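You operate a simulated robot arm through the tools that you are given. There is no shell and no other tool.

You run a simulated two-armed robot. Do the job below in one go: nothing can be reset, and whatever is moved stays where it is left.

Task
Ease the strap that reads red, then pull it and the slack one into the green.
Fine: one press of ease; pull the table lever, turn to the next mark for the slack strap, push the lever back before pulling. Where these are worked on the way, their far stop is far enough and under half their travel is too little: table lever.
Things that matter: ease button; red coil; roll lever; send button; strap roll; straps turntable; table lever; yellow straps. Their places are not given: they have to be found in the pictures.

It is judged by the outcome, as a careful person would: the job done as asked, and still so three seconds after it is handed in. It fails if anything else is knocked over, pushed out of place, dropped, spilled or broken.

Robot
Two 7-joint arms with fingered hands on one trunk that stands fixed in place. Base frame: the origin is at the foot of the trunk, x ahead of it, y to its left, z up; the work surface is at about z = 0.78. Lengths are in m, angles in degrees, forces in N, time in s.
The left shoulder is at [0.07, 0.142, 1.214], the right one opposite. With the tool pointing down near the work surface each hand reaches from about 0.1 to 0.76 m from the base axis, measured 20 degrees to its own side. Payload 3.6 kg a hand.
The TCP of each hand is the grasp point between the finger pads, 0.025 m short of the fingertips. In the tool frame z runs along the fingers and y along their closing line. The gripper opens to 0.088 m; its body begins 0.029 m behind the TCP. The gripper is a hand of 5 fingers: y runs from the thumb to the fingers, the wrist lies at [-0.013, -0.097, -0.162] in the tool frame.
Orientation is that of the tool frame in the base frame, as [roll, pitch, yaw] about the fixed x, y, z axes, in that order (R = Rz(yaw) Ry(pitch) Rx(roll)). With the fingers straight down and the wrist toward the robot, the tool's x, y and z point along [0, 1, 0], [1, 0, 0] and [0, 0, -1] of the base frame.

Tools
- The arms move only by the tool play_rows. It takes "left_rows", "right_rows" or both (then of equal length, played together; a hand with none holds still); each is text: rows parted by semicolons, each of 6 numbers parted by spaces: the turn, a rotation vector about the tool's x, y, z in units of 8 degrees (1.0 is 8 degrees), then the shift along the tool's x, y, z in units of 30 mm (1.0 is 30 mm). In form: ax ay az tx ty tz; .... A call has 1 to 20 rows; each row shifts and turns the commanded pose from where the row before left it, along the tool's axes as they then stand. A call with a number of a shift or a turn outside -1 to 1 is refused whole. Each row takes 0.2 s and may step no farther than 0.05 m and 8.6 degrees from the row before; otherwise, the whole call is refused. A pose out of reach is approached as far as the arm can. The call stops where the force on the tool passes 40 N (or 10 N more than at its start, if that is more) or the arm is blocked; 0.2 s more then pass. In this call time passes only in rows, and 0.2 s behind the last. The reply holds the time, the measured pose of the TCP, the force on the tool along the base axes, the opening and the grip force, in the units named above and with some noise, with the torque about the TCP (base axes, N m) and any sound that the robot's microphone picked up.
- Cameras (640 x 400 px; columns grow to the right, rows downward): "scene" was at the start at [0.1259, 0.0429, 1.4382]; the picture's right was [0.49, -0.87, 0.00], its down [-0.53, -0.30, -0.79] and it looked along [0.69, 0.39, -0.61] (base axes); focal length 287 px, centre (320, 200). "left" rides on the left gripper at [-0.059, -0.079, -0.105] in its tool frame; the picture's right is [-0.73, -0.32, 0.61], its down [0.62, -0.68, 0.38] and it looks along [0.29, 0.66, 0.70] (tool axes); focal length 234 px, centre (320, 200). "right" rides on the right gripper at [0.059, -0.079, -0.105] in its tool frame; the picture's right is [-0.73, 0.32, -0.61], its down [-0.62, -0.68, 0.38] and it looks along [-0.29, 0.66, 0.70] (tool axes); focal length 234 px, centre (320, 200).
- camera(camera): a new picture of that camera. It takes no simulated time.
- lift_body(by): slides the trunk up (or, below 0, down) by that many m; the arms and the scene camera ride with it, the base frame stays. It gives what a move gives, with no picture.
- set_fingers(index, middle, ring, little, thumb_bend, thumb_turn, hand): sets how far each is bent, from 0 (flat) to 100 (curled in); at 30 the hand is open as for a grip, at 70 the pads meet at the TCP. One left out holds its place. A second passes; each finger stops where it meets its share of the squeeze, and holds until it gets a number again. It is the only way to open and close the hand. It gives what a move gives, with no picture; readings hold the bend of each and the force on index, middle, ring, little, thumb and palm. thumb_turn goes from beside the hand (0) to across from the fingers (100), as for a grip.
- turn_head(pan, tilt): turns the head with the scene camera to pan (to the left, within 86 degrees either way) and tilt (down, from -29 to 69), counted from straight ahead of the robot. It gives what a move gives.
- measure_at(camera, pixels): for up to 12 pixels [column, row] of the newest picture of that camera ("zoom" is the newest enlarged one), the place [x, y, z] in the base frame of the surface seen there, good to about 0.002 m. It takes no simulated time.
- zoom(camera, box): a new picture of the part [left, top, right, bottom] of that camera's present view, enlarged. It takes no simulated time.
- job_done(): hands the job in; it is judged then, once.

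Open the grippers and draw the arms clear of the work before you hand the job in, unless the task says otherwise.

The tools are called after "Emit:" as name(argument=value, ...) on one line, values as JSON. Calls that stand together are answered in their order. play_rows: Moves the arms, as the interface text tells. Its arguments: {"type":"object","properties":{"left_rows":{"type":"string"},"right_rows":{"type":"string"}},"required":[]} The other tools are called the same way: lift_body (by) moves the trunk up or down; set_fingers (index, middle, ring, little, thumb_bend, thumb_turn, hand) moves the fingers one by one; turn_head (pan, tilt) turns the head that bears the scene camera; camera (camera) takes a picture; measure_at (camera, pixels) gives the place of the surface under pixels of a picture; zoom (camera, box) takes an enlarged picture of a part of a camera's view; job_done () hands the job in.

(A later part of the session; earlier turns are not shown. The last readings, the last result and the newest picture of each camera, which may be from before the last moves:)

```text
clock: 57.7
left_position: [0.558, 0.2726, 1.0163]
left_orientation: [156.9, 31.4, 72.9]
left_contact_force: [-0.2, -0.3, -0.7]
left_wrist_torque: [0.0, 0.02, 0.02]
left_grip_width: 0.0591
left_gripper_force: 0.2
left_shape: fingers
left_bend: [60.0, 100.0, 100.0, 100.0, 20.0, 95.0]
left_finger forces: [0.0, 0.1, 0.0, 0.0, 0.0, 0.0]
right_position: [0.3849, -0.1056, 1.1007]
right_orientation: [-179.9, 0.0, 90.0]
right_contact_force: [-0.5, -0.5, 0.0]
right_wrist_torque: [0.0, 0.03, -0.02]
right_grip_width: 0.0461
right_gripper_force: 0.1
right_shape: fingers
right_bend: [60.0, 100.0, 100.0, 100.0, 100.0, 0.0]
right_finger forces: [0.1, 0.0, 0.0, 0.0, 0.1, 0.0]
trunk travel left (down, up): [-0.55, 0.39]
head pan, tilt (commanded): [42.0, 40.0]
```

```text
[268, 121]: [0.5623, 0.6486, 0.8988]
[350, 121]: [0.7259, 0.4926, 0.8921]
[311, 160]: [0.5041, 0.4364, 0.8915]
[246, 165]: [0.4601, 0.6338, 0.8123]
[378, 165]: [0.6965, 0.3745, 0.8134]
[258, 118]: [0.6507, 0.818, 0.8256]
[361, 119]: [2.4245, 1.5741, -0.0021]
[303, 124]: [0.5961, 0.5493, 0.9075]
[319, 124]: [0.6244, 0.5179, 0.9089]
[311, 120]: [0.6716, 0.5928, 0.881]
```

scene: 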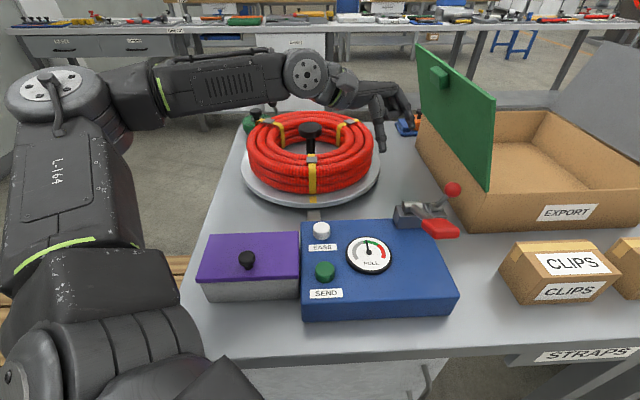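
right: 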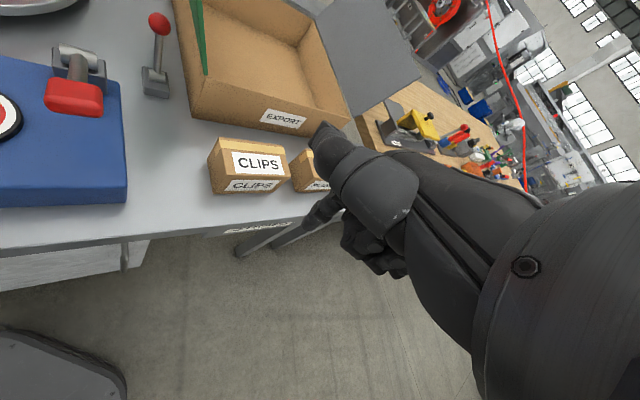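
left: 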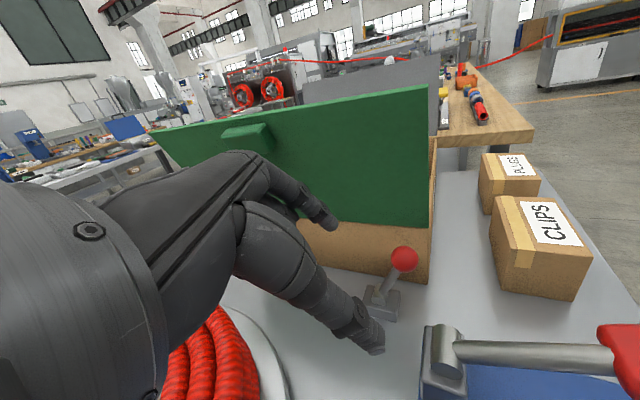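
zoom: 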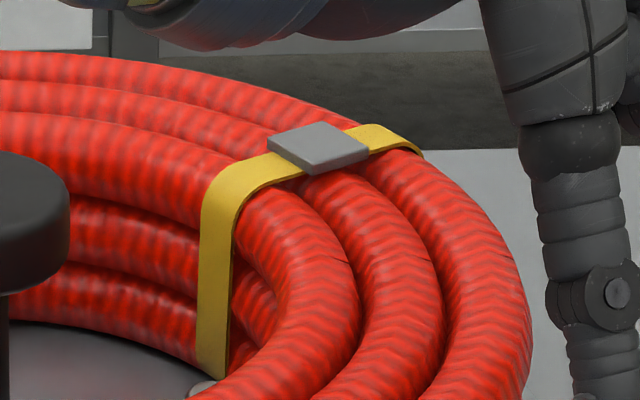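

Confirmed: the back-left strap (buckle (0.562, 0.649)) bulges loose, so the table must turn 120° counter-clockwise seen from above. I move the left hand over the coil, upright it (pitch ~15°), to grip the hub knob at about (0.601, 0.530, 0.91).

Emit:
play_rows(left_rows="0 0 0 0.655 0.005 -0.715; 0 0 0 0.655 0.005 -0.715; 0 0 0 0.655 0.005 -0.715; 0 0 0 0.655 0.005 -0.715; 0 0 0 0.655 0.005 -0.715; 0 0 0 0.655 0.005 -0.715; 0.077 0.868 -0.135 0 0 0; 0.077 0.868 -0.135 0 0 0; 0.077 0.868 -0.135 0 0 0; 0.077 0.868 -0.135 0 0 0; 0.077 0.868 -0.135 0 0 0")

Emit:
set_fingers(hand="left", index=25, middle=25, ring=25, little=25, thumb_bend=25, thumb_turn=98)

Emit:
camera(camera="scene")

Emit:
camera(camera="left")

```text
clock: 60.1
left_position: [0.5584, 0.443, 1.054]
left_orientation: [164.8, 0.0, 89.8]
left_contact_force: [0.4, -0.3, 1.0]
left_wrist_torque: [-0.01, 0.02, -0.02]
left_grip_width: 0.0593
left_gripper_force: 0.1
left_shape: fingers
left_bend: [60.0, 100.0, 100.0, 100.0, 20.0, 95.0]
left_finger forces: [0.0, 0.1, 0.0, 0.0, 0.1, 0.1]
right_position: [0.3855, -0.1059, 1.1002]
right_orientation: [-179.9, 0.0, 90.0]
right_contact_force: [-0.2, -0.2, 0.4]
right_wrist_torque: [-0.02, 0.01, 0.01]
right_grip_width: 0.0463
right_gripper_force: 0.0
right_shape: fingers
right_bend: [60.0, 100.0, 100.0, 100.0, 100.0, 0.0]
right_finger forces: [0.0, 0.0, 0.0, 0.1, 0.1, 0.0]
trunk travel left (down, up): [-0.55, 0.39]
head pan, tilt (commanded): [42.0, 40.0]
```

```text
clock: 61.1
left_position: [0.5576, 0.4412, 1.0537]
left_orientation: [164.8, 0.1, 89.8]
left_contact_force: [1.1, -0.1, 0.3]
left_wrist_torque: [0.0, 0.0, 0.0]
left_grip_width: 0.0947
left_gripper_force: 0.1
left_shape: fingers
left_bend: [25.0, 25.0, 25.0, 25.0, 25.0, 95.0]
left_finger forces: [0.0, 0.0, 0.1, 0.0, 0.0, 0.1]
right_position: [0.3843, -0.1053, 1.1004]
right_orientation: [-179.9, 0.1, 89.9]
right_contact_force: [0.0, 0.1, 0.1]
right_wrist_torque: [-0.03, 0.0, 0.0]
right_grip_width: 0.0463
right_gripper_force: 0.1
right_shape: fingers
right_bend: [60.0, 100.0, 100.0, 100.0, 100.0, 0.0]
right_finger forces: [0.0, 0.1, 0.0, 0.0, 0.0, 0.1]
trunk travel left (down, up): [-0.55, 0.39]
head pan, tilt (commanded): [42.0, 40.0]
```

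```text
taken
```

scene: 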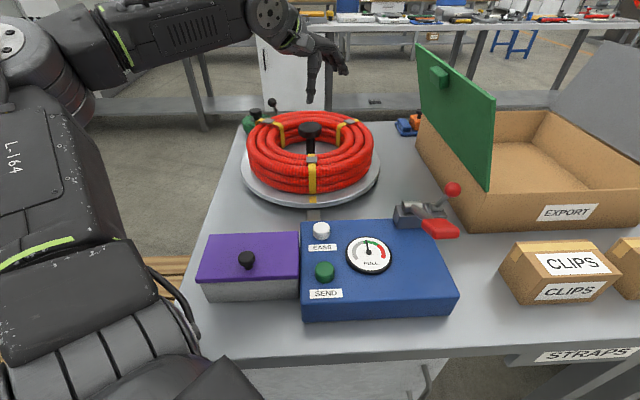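

```text
taken
```

left: 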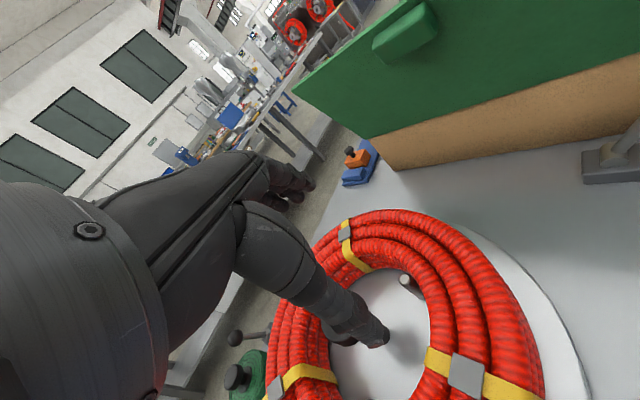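

The hand is upright and open over the coil with no reach limit. I zoom the left view to see the finger layout relative to the knob.

Emit:
zoom(camera="left", box=[200, 140, 420, 360])

Emit:
measure_at(camera="zoom", pixels=[[330, 340], [345, 370], [380, 335], [200, 60], [175, 95], [150, 105], [215, 70]])

Emit:
zoom(camera="scene", box=[250, 20, 370, 140])

Emit:
measure_at(camera="scene", pixels=[[310, 100], [311, 90], [345, 72], [340, 68], [335, 73], [330, 65], [316, 60]])

```text
1.82 times, centred on (310, 250) of left
```

zoom: 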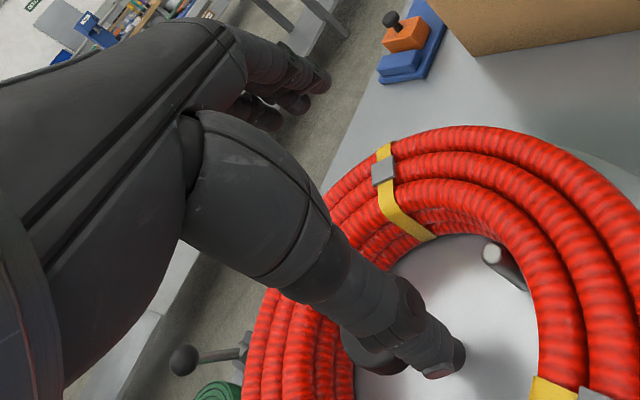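

```text
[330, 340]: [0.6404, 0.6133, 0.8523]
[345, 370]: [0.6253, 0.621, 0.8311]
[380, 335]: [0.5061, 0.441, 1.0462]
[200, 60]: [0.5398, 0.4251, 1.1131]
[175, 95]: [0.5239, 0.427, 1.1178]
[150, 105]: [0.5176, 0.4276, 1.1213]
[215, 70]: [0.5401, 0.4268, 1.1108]
```

```text
3.33 times, centred on (310, 80) of scene
```

zoom: 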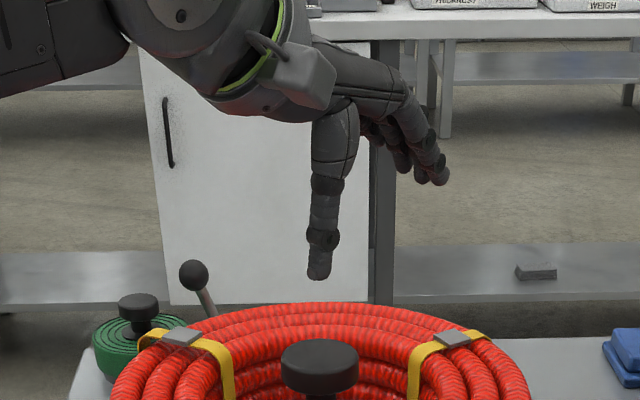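

```text
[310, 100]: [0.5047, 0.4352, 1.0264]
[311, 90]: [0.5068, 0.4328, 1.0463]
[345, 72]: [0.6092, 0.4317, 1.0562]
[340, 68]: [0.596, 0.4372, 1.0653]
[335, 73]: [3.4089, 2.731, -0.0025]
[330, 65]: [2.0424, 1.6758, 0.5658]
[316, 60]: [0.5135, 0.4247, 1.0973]
```

Open span runs from thumb at y≈-0.06 to index at +0.051, ample for the ~56 mm knob. I move over the knob, keeping the thumb tip ~4 cm above it.

Emit:
play_rows(left_rows="0 0 0 0.673 0.233 0.655; 0 0 0 0.673 0.233 0.655; 0 0 0 0.673 0.233 0.655; 0 0 0 0.673 0.233 0.655")

Emit:
camera(camera="left")

Emit:
zoom(camera="scene", box=[230, 60, 390, 210])

```text
clock: 62.1
left_position: [0.6076, 0.5242, 0.9853]
left_orientation: [164.9, 0.2, 89.7]
left_contact_force: [-0.4, 0.5, -0.7]
left_wrist_torque: [0.01, 0.01, 0.03]
left_grip_width: 0.0952
left_gripper_force: 0.0
left_shape: fingers
left_bend: [25.0, 25.0, 25.0, 25.0, 25.0, 95.0]
left_finger forces: [0.1, 0.0, 0.1, 0.1, 0.0, 0.0]
right_position: [0.386, -0.105, 1.0997]
right_orientation: [-179.7, 0.0, 90.0]
right_contact_force: [0.0, -0.3, -0.6]
right_wrist_torque: [0.01, 0.01, -0.02]
right_grip_width: 0.0465
right_gripper_force: 0.1
right_shape: fingers
right_bend: [60.0, 100.0, 100.0, 100.0, 100.0, 0.0]
right_finger forces: [0.0, 0.0, 0.0, 0.0, 0.0, 0.1]
trunk travel left (down, up): [-0.55, 0.39]
head pan, tilt (commanded): [42.0, 40.0]
```

```text
taken
```

left: 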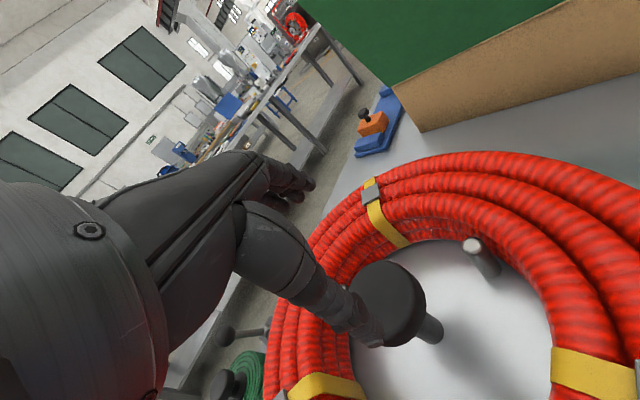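

```text
2.67 times, centred on (310, 135) of scene
```

zoom: 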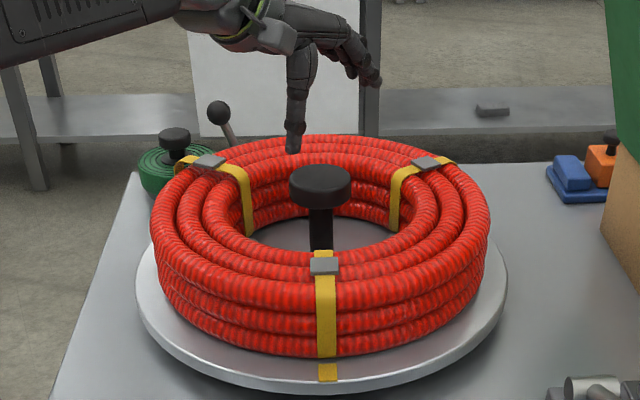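

Reached fine. The knob top shows at (390,300) in the left view; I measure its edges for centring.

Emit:
measure_at(camera="left", pixels=[[390, 290], [415, 300], [400, 272], [375, 275], [408, 325], [420, 318], [432, 330], [380, 345], [365, 325], [385, 268]])

Emit:
measure_at(camera="zoom", pixels=[[320, 180], [295, 180], [345, 180], [320, 170], [320, 192], [292, 145], [370, 85], [320, 235]])

```text
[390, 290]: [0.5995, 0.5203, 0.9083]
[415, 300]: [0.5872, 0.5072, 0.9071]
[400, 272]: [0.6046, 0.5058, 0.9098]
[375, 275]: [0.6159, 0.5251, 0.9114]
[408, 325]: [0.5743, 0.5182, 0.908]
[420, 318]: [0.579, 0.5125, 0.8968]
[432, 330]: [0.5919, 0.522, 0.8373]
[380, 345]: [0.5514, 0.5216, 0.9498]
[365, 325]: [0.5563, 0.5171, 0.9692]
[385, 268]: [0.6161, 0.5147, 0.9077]
```

```text
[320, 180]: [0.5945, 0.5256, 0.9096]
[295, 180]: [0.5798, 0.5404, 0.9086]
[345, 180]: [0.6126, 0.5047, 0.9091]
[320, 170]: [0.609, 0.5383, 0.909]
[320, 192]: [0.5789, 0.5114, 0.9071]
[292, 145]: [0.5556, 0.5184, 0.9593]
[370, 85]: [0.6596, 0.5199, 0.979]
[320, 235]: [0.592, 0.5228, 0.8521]
```

Knob centre is about (0.600, 0.530), top z 0.909. I descend so the pads flank the knob.

Emit:
play_rows(left_rows="0 0 0 -0.017 -0.232 0.67; 0 0 0 -0.017 -0.232 0.67; 0 0 0 -0.017 -0.232 0.67; 0 0 0 -0.017 -0.232 0.6")

Emit:
camera(camera="left")

Emit:
zoom(camera="scene", box=[230, 60, 390, 210])

```text
clock: 63.1
left_position: [0.5987, 0.523, 0.9025]
left_orientation: [164.8, 0.1, 89.8]
left_contact_force: [-0.1, -0.4, 0.0]
left_wrist_torque: [0.03, 0.0, 0.01]
left_grip_width: 0.0951
left_gripper_force: 0.0
left_shape: fingers
left_bend: [25.0, 25.0, 25.0, 25.0, 25.0, 95.0]
left_finger forces: [0.1, 0.0, 0.1, 0.0, 0.1, 0.1]
right_position: [0.3842, -0.1051, 1.1008]
right_orientation: [-179.8, 0.1, 90.1]
right_contact_force: [0.3, -0.3, 0.1]
right_wrist_torque: [0.01, -0.01, 0.01]
right_grip_width: 0.0465
right_gripper_force: 0.0
right_shape: fingers
right_bend: [60.0, 100.0, 100.0, 100.0, 100.0, 0.0]
right_finger forces: [0.0, 0.0, 0.0, 0.1, 0.0, 0.0]
trunk travel left (down, up): [-0.55, 0.39]
head pan, tilt (commanded): [42.0, 40.0]
```

```text
taken
```

left: 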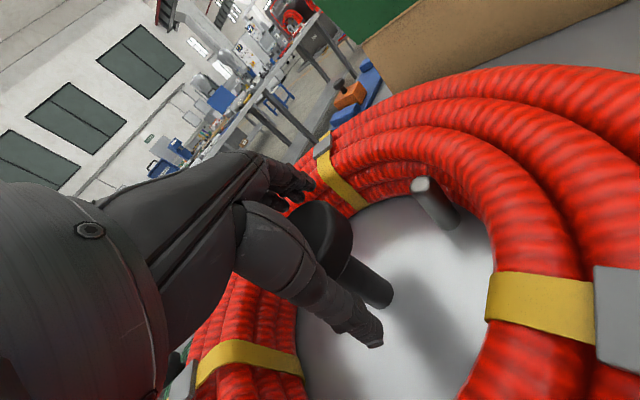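

```text
2.67 times, centred on (310, 135) of scene
```

zoom: 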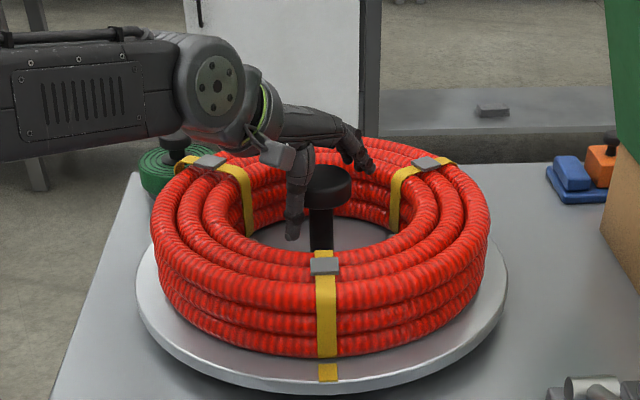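

Thumb and fingers flank the knob. I close the hand on it.

Emit:
set_fingers(hand="left", index=75, middle=75, ring=75, little=75, thumb_bend=75)

Emit:
camera(camera="left")

Emit:
zoom(camera="scene", box=[230, 60, 390, 210])

```text
clock: 64.1
left_position: [0.6028, 0.5231, 0.9012]
left_orientation: [164.9, 0.1, 89.7]
left_contact_force: [17.0, 5.8, 3.6]
left_wrist_torque: [0.06, -0.1, -0.19]
left_grip_width: 0.0409
left_gripper_force: 30.7
left_shape: fingers
left_bend: [72.0, 54.0, 56.0, 73.0, 54.0, 95.0]
left_finger forces: [10.8, 9.8, 10.2, 6.5, 22.9, 0.0]
right_position: [0.3876, -0.1051, 1.0997]
right_orientation: [-179.7, 0.1, 90.0]
right_contact_force: [0.5, -0.4, -0.4]
right_wrist_torque: [-0.02, -0.02, 0.0]
right_grip_width: 0.0462
right_gripper_force: 0.1
right_shape: fingers
right_bend: [60.0, 100.0, 100.0, 100.0, 100.0, 0.0]
right_finger forces: [0.1, 0.0, 0.0, 0.0, 0.0, 0.1]
trunk travel left (down, up): [-0.55, 0.39]
head pan, tilt (commanded): [42.0, 40.0]
```

```text
taken
```

left: 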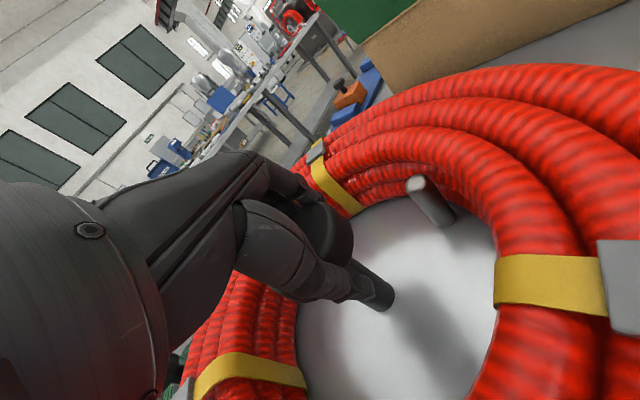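

```text
2.67 times, centred on (310, 135) of scene
```

zoom: 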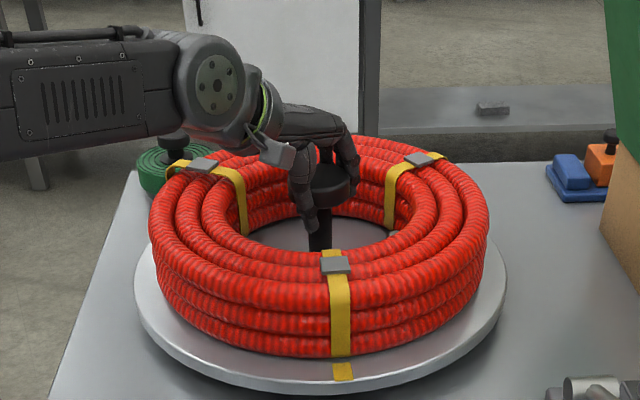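

The grip holds and the table has already moved slightly with the knob (front strap shifted right). I relieve a few mm and twist counter-clockwise 15° as a test.

Emit:
play_rows(left_rows="0 0 0 0 0.13 0.035; 0 0.243 -0.906 0 0 0; 0 0.243 -0.906 0 0 0")

Emit:
camera(camera="left")

Emit:
zoom(camera="scene", box=[230, 60, 390, 210])

```text
clock: 64.9
left_position: [0.6046, 0.5241, 0.9023]
left_orientation: [164.9, 0.0, 104.9]
left_contact_force: [11.6, 9.8, 6.2]
left_wrist_torque: [0.08, 0.07, -0.08]
left_grip_width: 0.0403
left_gripper_force: 30.3
left_shape: fingers
left_bend: [72.0, 54.0, 56.0, 73.0, 55.0, 95.0]
left_finger forces: [10.8, 10.1, 9.7, 6.4, 23.6, 0.0]
right_position: [0.3872, -0.1044, 1.1001]
right_orientation: [-179.8, 0.1, 90.0]
right_contact_force: [0.3, 0.2, 0.0]
right_wrist_torque: [0.0, 0.01, 0.0]
right_grip_width: 0.0461
right_gripper_force: 0.1
right_shape: fingers
right_bend: [60.0, 100.0, 100.0, 100.0, 100.0, 0.0]
right_finger forces: [0.0, 0.0, 0.1, 0.1, 0.1, 0.0]
trunk travel left (down, up): [-0.55, 0.39]
head pan, tilt (commanded): [42.0, 40.0]
```

```text
taken
```

left: 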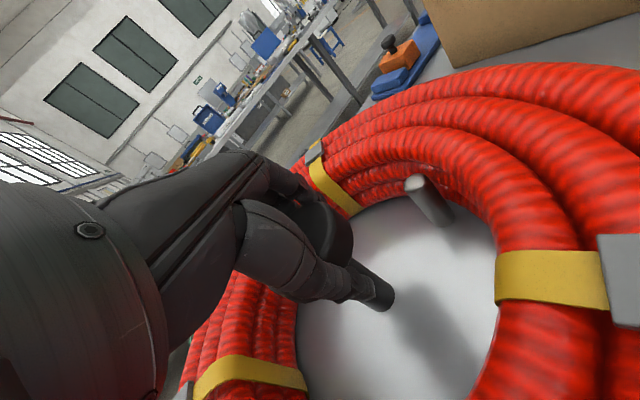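

```text
2.67 times, centred on (310, 135) of scene
```

zoom: 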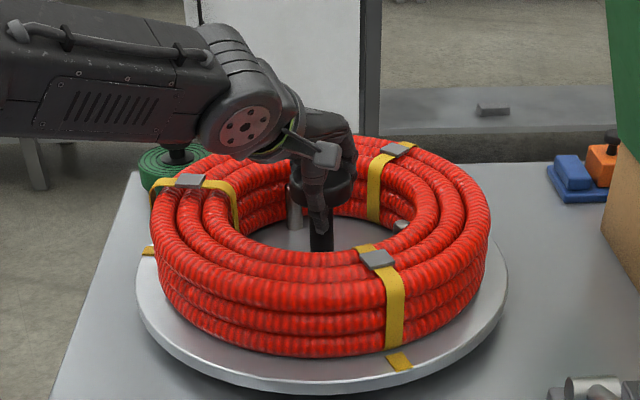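

The turntable turns along with the hand. I continue counter-clockwise in 7.5° rows, 30° more.

Emit:
play_rows(left_rows="0 0.243 -0.906 0 0 0; 0 0.243 -0.906 0 0 0; 0 0.243 -0.906 0 0 0; 0 0.243 -0.906 0 0 0")

Emit:
zoom(camera="scene", box=[230, 60, 390, 210])

```text
clock: 65.9
left_position: [0.6046, 0.5243, 0.901]
left_orientation: [165.0, 0.2, 135.1]
left_contact_force: [14.0, 19.3, 8.9]
left_wrist_torque: [0.21, 0.07, 0.02]
left_grip_width: 0.0396
left_gripper_force: 30.5
left_shape: fingers
left_bend: [73.0, 51.0, 54.0, 74.0, 58.0, 93.0]
left_finger forces: [11.7, 12.2, 10.8, 5.5, 21.0, 0.0]
right_position: [0.3852, -0.1033, 1.1004]
right_orientation: [-179.9, 0.3, 90.0]
right_contact_force: [-0.2, 0.2, -0.1]
right_wrist_torque: [-0.02, 0.03, -0.01]
right_grip_width: 0.046
right_gripper_force: 0.0
right_shape: fingers
right_bend: [60.0, 100.0, 100.0, 100.0, 100.0, 0.0]
right_finger forces: [0.0, 0.1, 0.0, 0.0, 0.0, 0.0]
trunk travel left (down, up): [-0.55, 0.39]
head pan, tilt (commanded): [42.0, 40.0]
```

```text
2.67 times, centred on (310, 135) of scene
```

zoom: 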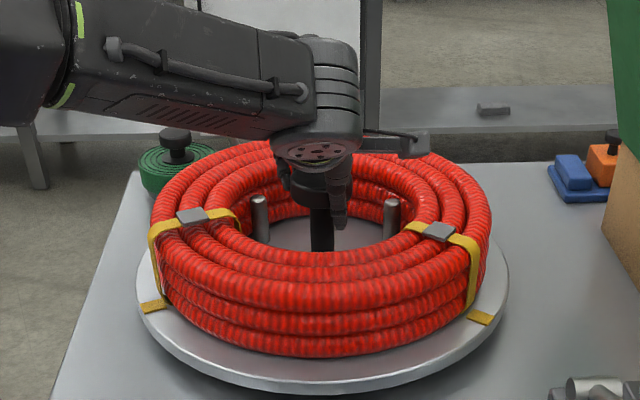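

About 45-50° done; side load has grown (24 N along the hand's y). I shift the hand a few mm to relieve it and turn another 22°.

Emit:
play_rows(left_rows="0 0 0 0 0.193 0.052; 0 0.243 -0.906 0.017 0.03 0.008; 0 0.243 -0.906 0.017 0.03 0.008; 0 0.243 -0.906 0.017 0.03 0.008")

Emit:
zoom(camera="scene", box=[230, 60, 390, 210])

Emit:
camera(camera="left")

```text
clock: 66.9
left_position: [0.6076, 0.5294, 0.9]
left_orientation: [165.2, 0.2, 157.5]
left_contact_force: [-0.5, 4.9, 2.1]
left_wrist_torque: [-0.15, 0.01, 0.08]
left_grip_width: 0.0401
left_gripper_force: 30.3
left_shape: fingers
left_bend: [73.0, 54.0, 57.0, 74.0, 55.0, 93.0]
left_finger forces: [10.2, 8.9, 9.8, 5.4, 26.9, 0.1]
right_position: [0.3844, -0.1066, 1.1004]
right_orientation: [-180.0, 0.1, 90.0]
right_contact_force: [-0.2, 0.9, 0.3]
right_wrist_torque: [-0.04, 0.0, 0.0]
right_grip_width: 0.0465
right_gripper_force: 0.0
right_shape: fingers
right_bend: [60.0, 100.0, 100.0, 100.0, 100.0, 0.0]
right_finger forces: [0.0, 0.0, 0.1, 0.0, 0.1, 0.0]
trunk travel left (down, up): [-0.55, 0.39]
head pan, tilt (commanded): [42.0, 40.0]
```

```text
2.67 times, centred on (310, 135) of scene
```

zoom: 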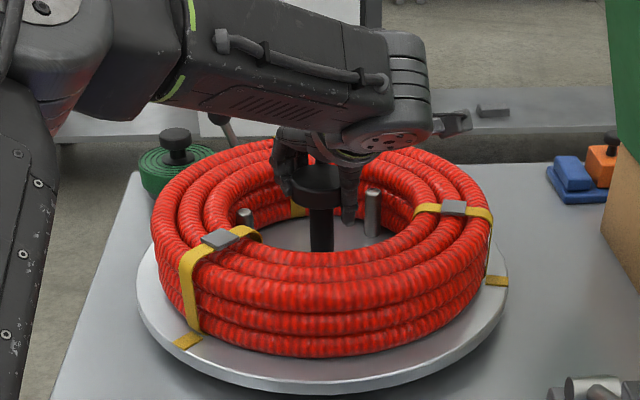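

```text
taken
```

left: 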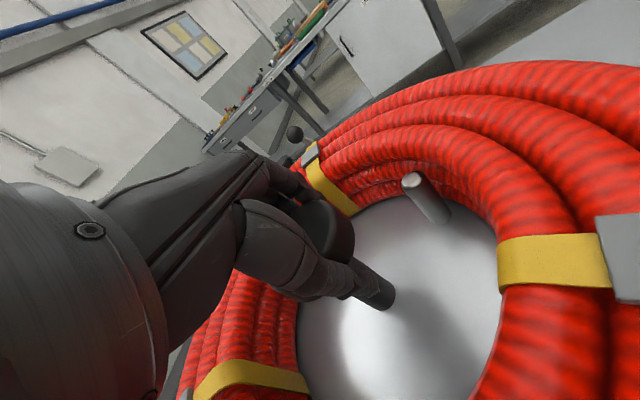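

Load is low again; the slack strap's mark is at (188,342) in the zoom, heading to the pointer at the front. I turn another 22°.

Emit:
play_rows(left_rows="0 0.243 -0.906 0.01 0.03 0.008; 0 0.243 -0.906 0.01 0.03 0.008; 0 0.243 -0.906 0.01 0.03 0.008")

Emit:
zoom(camera="scene", box=[230, 60, 390, 210])

```text
clock: 67.7
left_position: [0.6076, 0.5326, 0.9017]
left_orientation: [165.2, 0.2, 180.0]
left_contact_force: [-2.6, 3.2, -3.7]
left_wrist_torque: [-0.19, -0.09, 0.09]
left_grip_width: 0.0403
left_gripper_force: 30.8
left_shape: fingers
left_bend: [73.0, 55.0, 58.0, 74.0, 54.0, 93.0]
left_finger forces: [10.9, 9.0, 10.2, 5.3, 27.1, 0.1]
right_position: [0.3843, -0.1036, 1.0999]
right_orientation: [-179.9, 0.2, 89.9]
right_contact_force: [0.6, -0.4, 0.8]
right_wrist_torque: [0.0, 0.02, 0.02]
right_grip_width: 0.0464
right_gripper_force: 0.1
right_shape: fingers
right_bend: [60.0, 100.0, 100.0, 100.0, 100.0, 0.0]
right_finger forces: [0.1, 0.0, 0.0, 0.1, 0.1, 0.0]
trunk travel left (down, up): [-0.55, 0.39]
head pan, tilt (commanded): [42.0, 40.0]
```

```text
2.67 times, centred on (310, 135) of scene
```

zoom: 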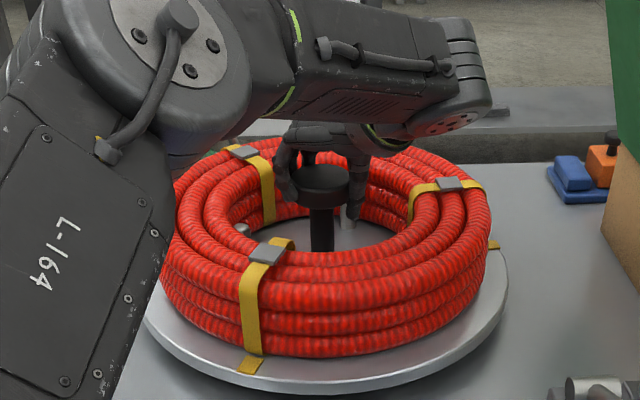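

Remaining turn is roughly 25-30°. I check the full scene for the elbow's clearance before going on.

Emit:
camera(camera="scene")

Emit:
measure_at(camera="scene", pixels=[[287, 199], [284, 198], [292, 163], [316, 215], [150, 220], [180, 160], [120, 300], [100, 350], [230, 110], [280, 130]])

```text
taken
```

scene: 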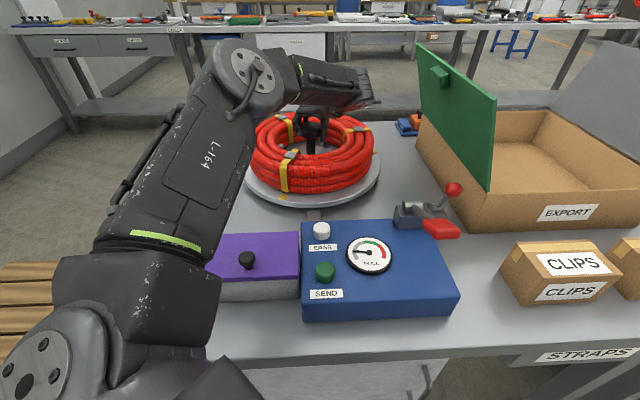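

```text
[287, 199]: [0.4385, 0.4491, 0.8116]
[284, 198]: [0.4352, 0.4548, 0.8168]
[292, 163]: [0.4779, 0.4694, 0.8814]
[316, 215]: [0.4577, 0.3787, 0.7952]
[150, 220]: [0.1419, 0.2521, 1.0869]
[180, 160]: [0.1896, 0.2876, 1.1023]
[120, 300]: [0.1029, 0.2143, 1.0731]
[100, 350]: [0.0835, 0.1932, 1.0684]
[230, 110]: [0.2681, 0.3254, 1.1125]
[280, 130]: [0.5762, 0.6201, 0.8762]
```

The mark is now at angle ~206.6° about the hub versus the pointer's 225°, so ~18° remain. I turn two more rows (15°), watching load.

Emit:
play_rows(left_rows="0 0.243 -0.906 0.01 0.03 0.008; 0 0.243 -0.906 0.01 0.03 0.008")

Emit:
camera(camera="scene")

Emit:
zoom(camera="scene", box=[230, 110, 390, 230])

```text
clock: 68.2
left_position: [0.6016, 0.5407, 0.8972]
left_orientation: [165.4, 1.4, -171.5]
left_contact_force: [21.9, -24.9, 16.2]
left_wrist_torque: [-0.83, -0.51, 0.37]
left_grip_width: 0.0429
left_gripper_force: 30.3
left_shape: fingers
left_bend: [73.0, 64.0, 71.0, 75.0, 52.0, 86.0]
left_finger forces: [9.7, 2.5, 1.8, 1.0, 46.7, 0.0]
left hand out of reach, approached as far as the arm can: row 1, 2
right_position: [0.387, -0.1104, 1.0992]
right_orientation: [-179.8, -0.2, 90.0]
right_contact_force: [-0.4, 0.5, 0.2]
right_wrist_torque: [-0.05, 0.0, 0.01]
right_grip_width: 0.0464
right_gripper_force: 0.2
right_shape: fingers
right_bend: [60.0, 100.0, 100.0, 100.0, 100.0, 0.0]
right_finger forces: [0.0, 0.0, 0.1, 0.0, 0.0, 0.0]
trunk travel left (down, up): [-0.55, 0.39]
head pan, tilt (commanded): [42.0, 40.0]
stopped in row 2 (left hand): the force on the tool passed its limit at 45 N (the readings are from after the stop); the commanded pose is now the measured one
```

```text
taken
```

scene: 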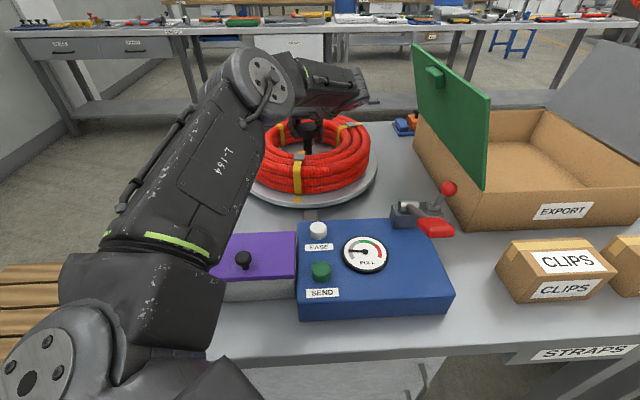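

```text
3.33 times, centred on (310, 170) of scene
```

zoom: 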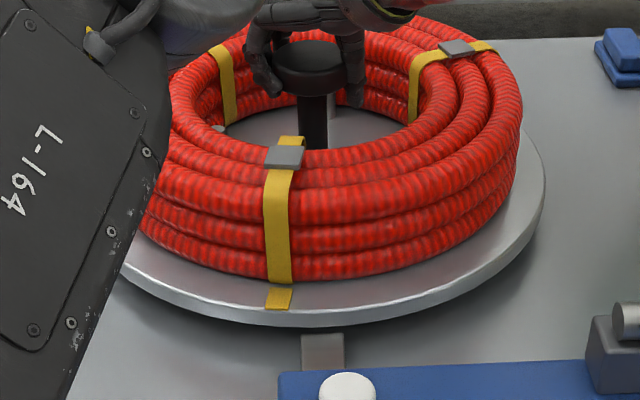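

Force limit hit as the arm ran out of reach in this orientation; ~10° remain. I release the knob to regrip from a better angle.

Emit:
set_fingers(hand="left", index=25, middle=25, ring=25, little=25, thumb_bend=25, thumb_turn=98)

Emit:
camera(camera="scene")

Emit:
zoom(camera="scene", box=[230, 90, 390, 230])

Emit:
camera(camera="left")

```text
clock: 69.2
left_position: [0.5959, 0.5436, 0.8969]
left_orientation: [165.1, 1.3, -171.1]
left_contact_force: [0.4, -19.0, 8.7]
left_wrist_torque: [-0.11, -0.05, -0.12]
left_grip_width: 0.1008
left_gripper_force: 10.5
left_shape: fingers
left_bend: [25.0, 25.0, 25.0, 25.0, 21.0, 95.0]
left_finger forces: [0.1, 0.0, 0.0, 0.1, 20.7, 0.1]
right_position: [0.3828, -0.1103, 1.0993]
right_orientation: [180.0, -0.2, 90.0]
right_contact_force: [0.5, -0.5, 0.3]
right_wrist_torque: [0.0, 0.0, 0.04]
right_grip_width: 0.0465
right_gripper_force: 0.2
right_shape: fingers
right_bend: [60.0, 100.0, 100.0, 100.0, 100.0, 0.0]
right_finger forces: [0.0, 0.0, 0.0, 0.1, 0.0, 0.1]
trunk travel left (down, up): [-0.55, 0.39]
head pan, tilt (commanded): [42.0, 40.0]
```

```text
taken
```

scene: 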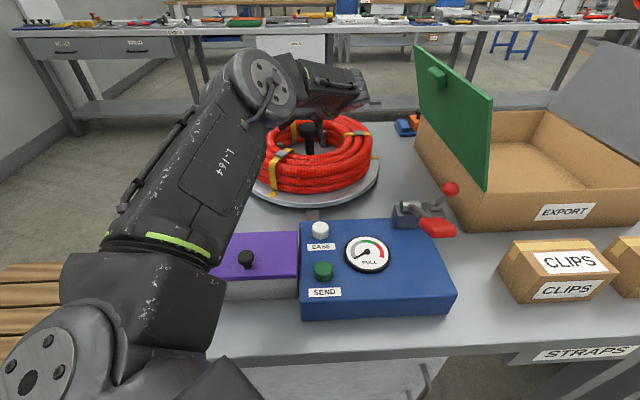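

```text
2.86 times, centred on (310, 160) of scene
```

zoom: 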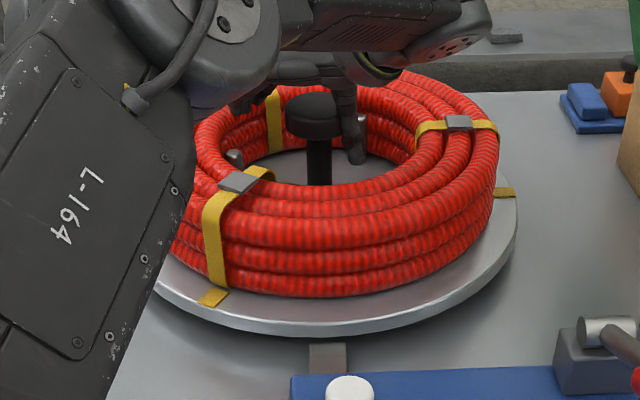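

```text
taken
```

left: 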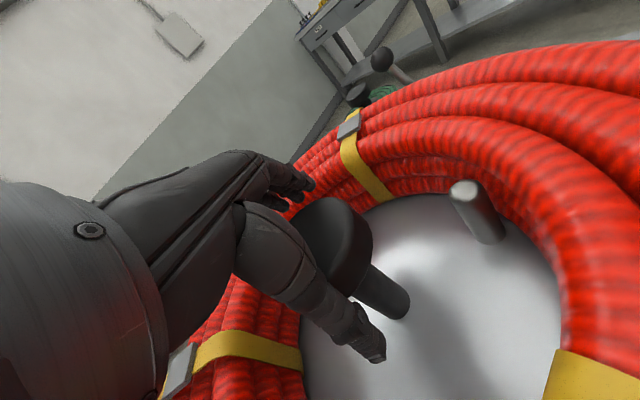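

Opening left the thumb pressing the knob (20 N), since the hand ended off-centre by 14 mm. I re-centre it, then lift straight up off the knob.

Emit:
play_rows(left_rows="0 0 0 -0.06 -0.45 -0.12; 0 0 0 0 0.2 -0.75; 0 0 0 0 0.2 -0.75; 0 0 0 0 0.2 -0.75")

Emit:
camera(camera="left")

Emit:
zoom(camera="scene", box=[230, 90, 390, 230])

```text
clock: 70.2
left_position: [0.5735, 0.5548, 0.9502]
left_orientation: [165.6, 1.2, -171.2]
left_contact_force: [0.0, 0.7, -0.5]
left_wrist_torque: [0.0, -0.02, 0.02]
left_grip_width: 0.0949
left_gripper_force: 0.0
left_shape: fingers
left_bend: [25.0, 25.0, 25.0, 25.0, 25.0, 95.0]
left_finger forces: [0.0, 0.0, 0.0, 0.0, 0.0, 0.1]
left hand out of reach, approached as far as the arm can: row 1, 2, 3, 4
right_position: [0.3858, -0.1041, 1.0987]
right_orientation: [-179.9, 0.0, 90.1]
right_contact_force: [-0.2, -0.9, 0.9]
right_wrist_torque: [0.0, -0.02, -0.02]
right_grip_width: 0.0464
right_gripper_force: 0.0
right_shape: fingers
right_bend: [60.0, 100.0, 100.0, 100.0, 100.0, 0.0]
right_finger forces: [0.0, 0.1, 0.0, 0.0, 0.1, 0.0]
trunk travel left (down, up): [-0.55, 0.39]
head pan, tilt (commanded): [42.0, 40.0]
```

```text
taken
```

left: 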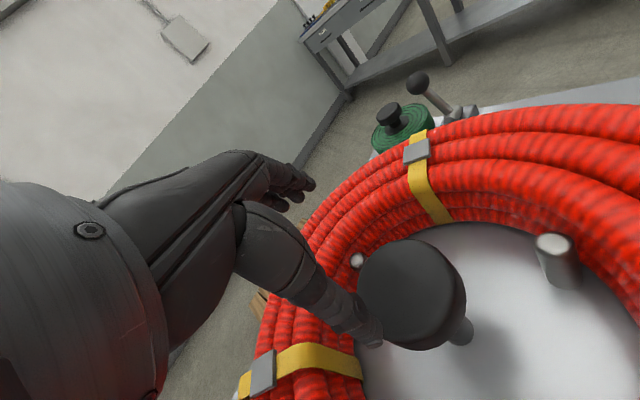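

```text
2.86 times, centred on (310, 160) of scene
```

zoom: 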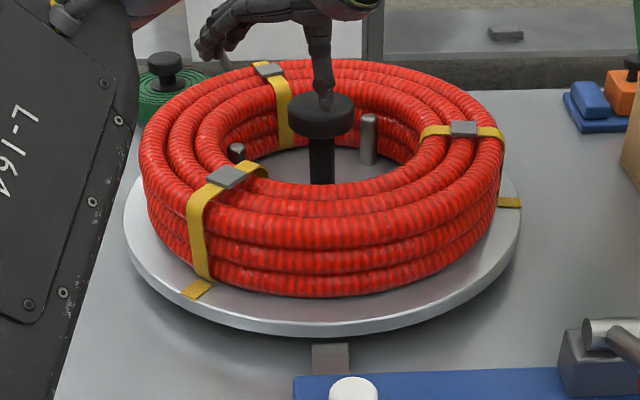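

The hand is free above the knob. I raise it a bit more and turn it back clockwise ~68° for a fresh grip.

Emit:
play_rows(left_rows="0 0 0 0 0.17 -0.645; 0 0 0 0 0.17 -0.645; 0 -0.243 0.906 0 0 0; 0 -0.243 0.906 0 0 0; 0 -0.243 0.906 0 0 0; 0 -0.243 0.906 0 0 0; 0 -0.243 0.906 0 0 0; 0 -0.243 0.906 0 0 0; 0 -0.243 0.906 0 0 0; 0 -0.243 0.906 0 0 0; 0 -0.243 0.906 0 0 0")

Emit:
camera(camera="scene")

Emit:
camera(camera="left")

```text
clock: 72.6
left_position: [0.5629, 0.5647, 0.984]
left_orientation: [164.2, 0.9, 121.2]
left_contact_force: [-1.1, 0.0, 0.2]
left_wrist_torque: [0.02, -0.02, 0.01]
left_grip_width: 0.0952
left_gripper_force: 0.1
left_shape: fingers
left_bend: [25.0, 25.0, 25.0, 25.0, 25.0, 95.0]
left_finger forces: [0.1, 0.0, 0.1, 0.0, 0.0, 0.0]
left hand out of reach, approached as far as the arm can: row 1, 2
right_position: [0.3845, -0.1043, 1.1001]
right_orientation: [-179.9, 0.1, 89.9]
right_contact_force: [0.6, 0.0, 0.4]
right_wrist_torque: [0.02, 0.0, -0.02]
right_grip_width: 0.0462
right_gripper_force: 0.0
right_shape: fingers
right_bend: [60.0, 100.0, 100.0, 100.0, 100.0, 0.0]
right_finger forces: [0.1, 0.0, 0.1, 0.1, 0.1, 0.0]
trunk travel left (down, up): [-0.55, 0.39]
head pan, tilt (commanded): [42.0, 40.0]
```

```text
taken
```

scene: 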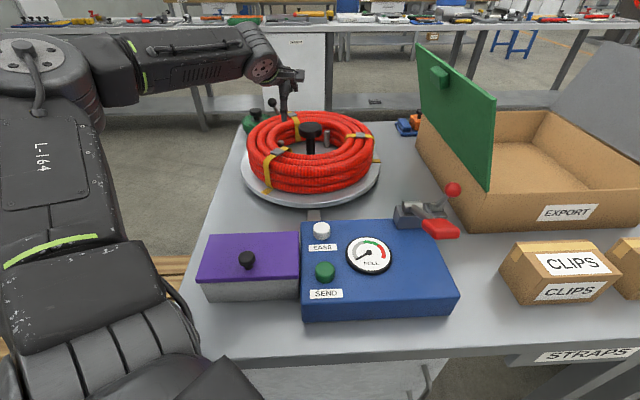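

```text
taken
```

left: 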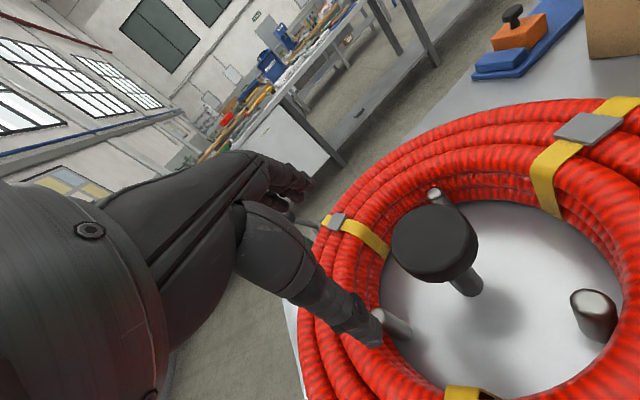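

The hand is reset. I measure the slack strap's mark and buckle to know the remaining angle.

Emit:
zoom(camera="scene", box=[230, 100, 390, 230])

Emit:
measure_at(camera="scene", pixels=[[277, 152], [267, 190], [265, 192], [316, 215], [316, 209], [360, 135], [376, 160]])

```text
3.08 times, centred on (310, 165) of scene
```

zoom: 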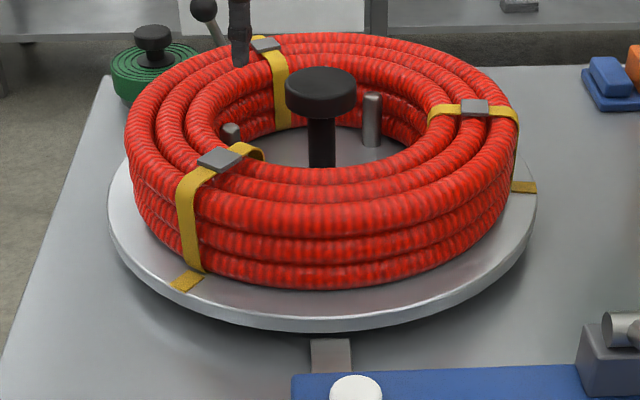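

```text
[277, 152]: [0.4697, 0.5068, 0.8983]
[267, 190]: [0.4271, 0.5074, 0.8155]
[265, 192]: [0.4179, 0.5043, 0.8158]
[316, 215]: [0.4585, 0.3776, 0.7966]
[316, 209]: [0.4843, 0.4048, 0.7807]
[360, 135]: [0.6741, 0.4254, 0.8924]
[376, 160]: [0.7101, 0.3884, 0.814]
```

About 37.4° remain (mark at 187.8° vs pointer ~225.2°). I place the hand over the knob with the balanced offset and descend around it.

Emit:
play_rows(left_rows="0 0 0 -0.937 0.26 0.07; 0 0 0 -0.937 0.26 0.07; 0 0 0 0 -0.177 0.66; 0 0 0 0 -0.177 0.66")

Emit:
camera(camera="left")

Emit:
zoom(camera="scene", box=[230, 90, 390, 230])

```text
clock: 73.6
left_position: [0.6063, 0.5265, 0.9416]
left_orientation: [164.2, 0.9, 121.4]
left_contact_force: [0.6, 0.1, 0.2]
left_wrist_torque: [0.0, -0.04, -0.04]
left_grip_width: 0.0949
left_gripper_force: 0.1
left_shape: fingers
left_bend: [25.0, 25.0, 25.0, 25.0, 25.0, 95.0]
left_finger forces: [0.0, 0.1, 0.1, 0.1, 0.0, 0.1]
right_position: [0.3861, -0.106, 1.1]
right_orientation: [-179.8, 0.0, 90.0]
right_contact_force: [-0.3, -0.2, -0.3]
right_wrist_torque: [-0.02, 0.01, 0.02]
right_grip_width: 0.0464
right_gripper_force: 0.0
right_shape: fingers
right_bend: [60.0, 100.0, 100.0, 100.0, 100.0, 0.0]
right_finger forces: [0.1, 0.1, 0.1, 0.0, 0.0, 0.1]
trunk travel left (down, up): [-0.55, 0.39]
head pan, tilt (commanded): [42.0, 40.0]
```

```text
taken
```

left: 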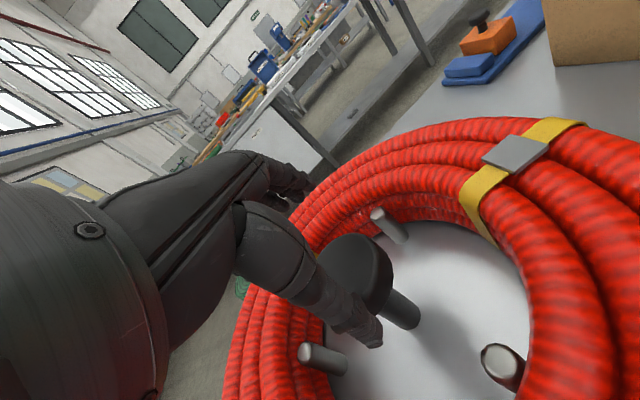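

```text
2.86 times, centred on (310, 160) of scene
```

zoom: 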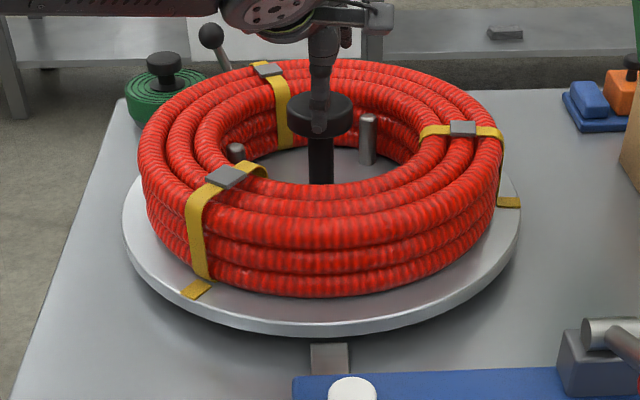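

Aligned with thumb in front of the knob. I go down the last 4 cm and grip.

Emit:
play_rows(left_rows="0 0 0 0 -0.177 0.66; 0 0 0 0 -0.177 0.66")

Emit:
set_fingers(hand="left", index=75, middle=75, ring=75, little=75, thumb_bend=75)

Emit:
camera(camera="scene")

Emit:
zoom(camera="scene", box=[230, 90, 390, 230])

```text
clock: 74.2
left_position: [0.6075, 0.5255, 0.9021]
left_orientation: [164.3, 0.9, 121.4]
left_contact_force: [-0.3, -0.9, 0.8]
left_wrist_torque: [0.01, -0.02, 0.02]
left_grip_width: 0.095
left_gripper_force: 0.1
left_shape: fingers
left_bend: [25.0, 25.0, 25.0, 25.0, 25.0, 95.0]
left_finger forces: [0.1, 0.0, 0.0, 0.1, 0.0, 0.0]
right_position: [0.3839, -0.1062, 1.1002]
right_orientation: [-179.9, 0.0, 90.0]
right_contact_force: [-0.1, -0.5, -0.2]
right_wrist_torque: [0.02, 0.0, -0.01]
right_grip_width: 0.0461
right_gripper_force: 0.1
right_shape: fingers
right_bend: [60.0, 100.0, 100.0, 100.0, 100.0, 0.0]
right_finger forces: [0.1, 0.0, 0.1, 0.0, 0.0, 0.0]
trunk travel left (down, up): [-0.55, 0.39]
head pan, tilt (commanded): [42.0, 40.0]
```

```text
clock: 75.2
left_position: [0.6068, 0.5292, 0.8986]
left_orientation: [164.3, 0.8, 121.4]
left_contact_force: [0.9, 12.6, -2.6]
left_wrist_torque: [-0.11, 0.19, -0.12]
left_grip_width: 0.0399
left_gripper_force: 35.4
left_shape: fingers
left_bend: [72.0, 57.0, 61.0, 74.0, 56.0, 88.0]
left_finger forces: [11.3, 11.0, 13.6, 4.2, 31.4, 0.1]
right_position: [0.3854, -0.1017, 1.1012]
right_orientation: [-179.8, 0.2, 90.2]
right_contact_force: [0.3, 0.5, 0.2]
right_wrist_torque: [0.04, 0.02, -0.02]
right_grip_width: 0.0461
right_gripper_force: 0.0
right_shape: fingers
right_bend: [60.0, 100.0, 100.0, 100.0, 100.0, 0.0]
right_finger forces: [0.0, 0.0, 0.1, 0.1, 0.1, 0.1]
trunk travel left (down, up): [-0.55, 0.39]
head pan, tilt (commanded): [42.0, 40.0]
```

```text
taken
```

scene: 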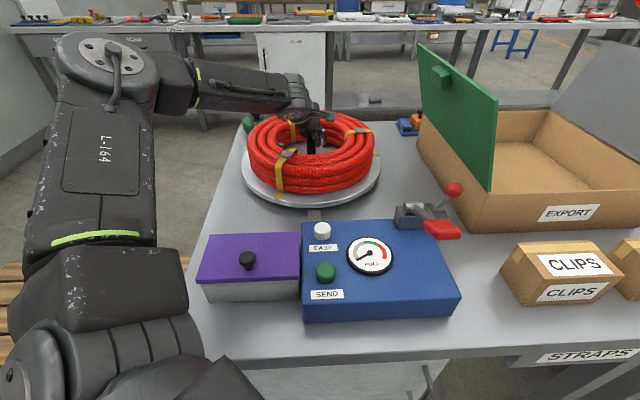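

```text
2.86 times, centred on (310, 160) of scene
```

zoom: 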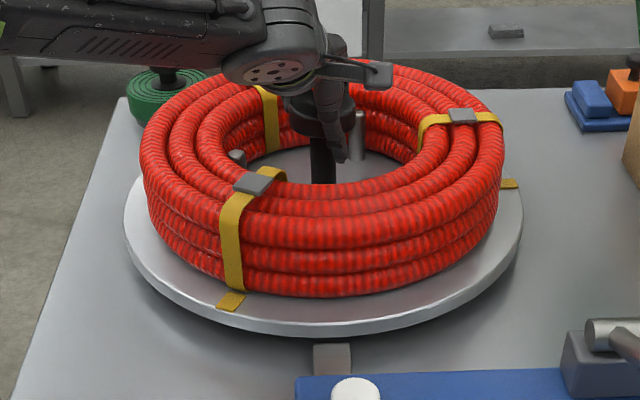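

Closing turned it a little further again. I measure the mark (231,301 in the zoom), tongue and other marks to get the remaining angle.

Emit:
measure_at(camera="zoom", pixels=[[231, 301], [229, 305], [253, 183], [332, 360], [332, 350], [511, 184], [462, 116], [230, 296], [320, 380]])

```text
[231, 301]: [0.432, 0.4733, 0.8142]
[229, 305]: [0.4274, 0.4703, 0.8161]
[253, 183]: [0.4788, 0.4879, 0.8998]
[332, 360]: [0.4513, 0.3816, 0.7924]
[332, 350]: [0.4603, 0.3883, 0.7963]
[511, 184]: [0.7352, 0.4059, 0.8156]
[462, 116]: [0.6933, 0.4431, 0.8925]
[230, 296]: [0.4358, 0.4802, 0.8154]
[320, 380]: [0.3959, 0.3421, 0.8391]
```

About 27° remain (mark 197.9°, pointer 225.1°). I twist counter-clockwise by 27° in four rows.

Emit:
play_rows(left_rows="0 0.243 -0.906 0 0.032 0.009; 0 0.243 -0.906 0 0.032 0.009; 0 0.243 -0.906 0 0.032 0.009; 0 0.15 -0.56 0 0.032 0.009")

Emit:
camera(camera="scene")

Emit:
zoom(camera="scene", box=[230, 90, 390, 230])

```text
clock: 76.2
left_position: [0.6072, 0.5306, 0.9]
left_orientation: [164.9, 1.2, 148.8]
left_contact_force: [-14.1, 12.3, -6.9]
left_wrist_torque: [-0.14, 0.15, -0.06]
left_grip_width: 0.0389
left_gripper_force: 36.4
left_shape: fingers
left_bend: [73.0, 57.0, 60.0, 74.0, 56.0, 89.0]
left_finger forces: [9.5, 10.9, 15.3, 5.3, 32.4, 0.0]
right_position: [0.3825, -0.1021, 1.1002]
right_orientation: [179.9, 0.2, 90.1]
right_contact_force: [-0.4, -0.6, 0.4]
right_wrist_torque: [0.0, 0.02, 0.03]
right_grip_width: 0.0465
right_gripper_force: 0.1
right_shape: fingers
right_bend: [60.0, 100.0, 100.0, 100.0, 100.0, 0.0]
right_finger forces: [0.0, 0.0, 0.0, 0.0, 0.1, 0.0]
trunk travel left (down, up): [-0.55, 0.39]
head pan, tilt (commanded): [42.0, 40.0]
```

```text
taken
```

scene: 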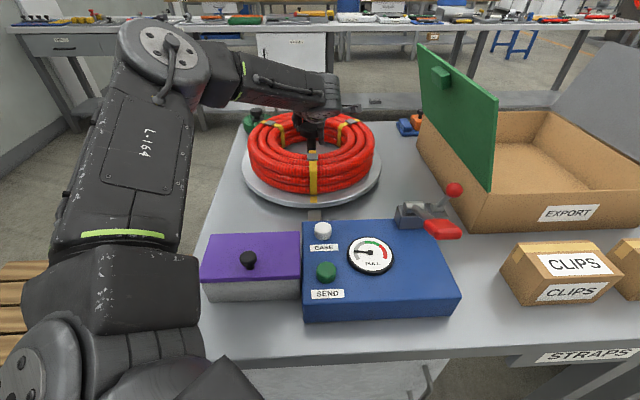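

```text
2.86 times, centred on (310, 160) of scene
```

zoom: 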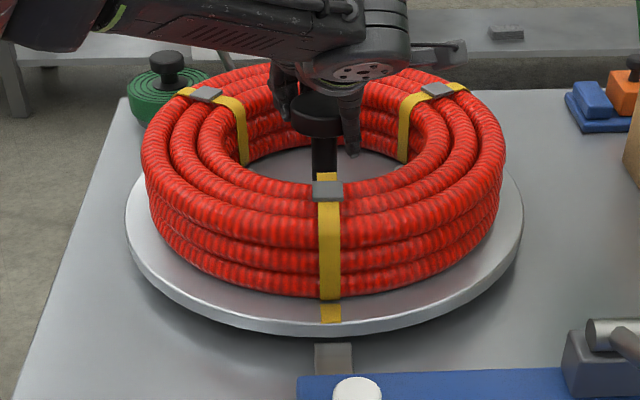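

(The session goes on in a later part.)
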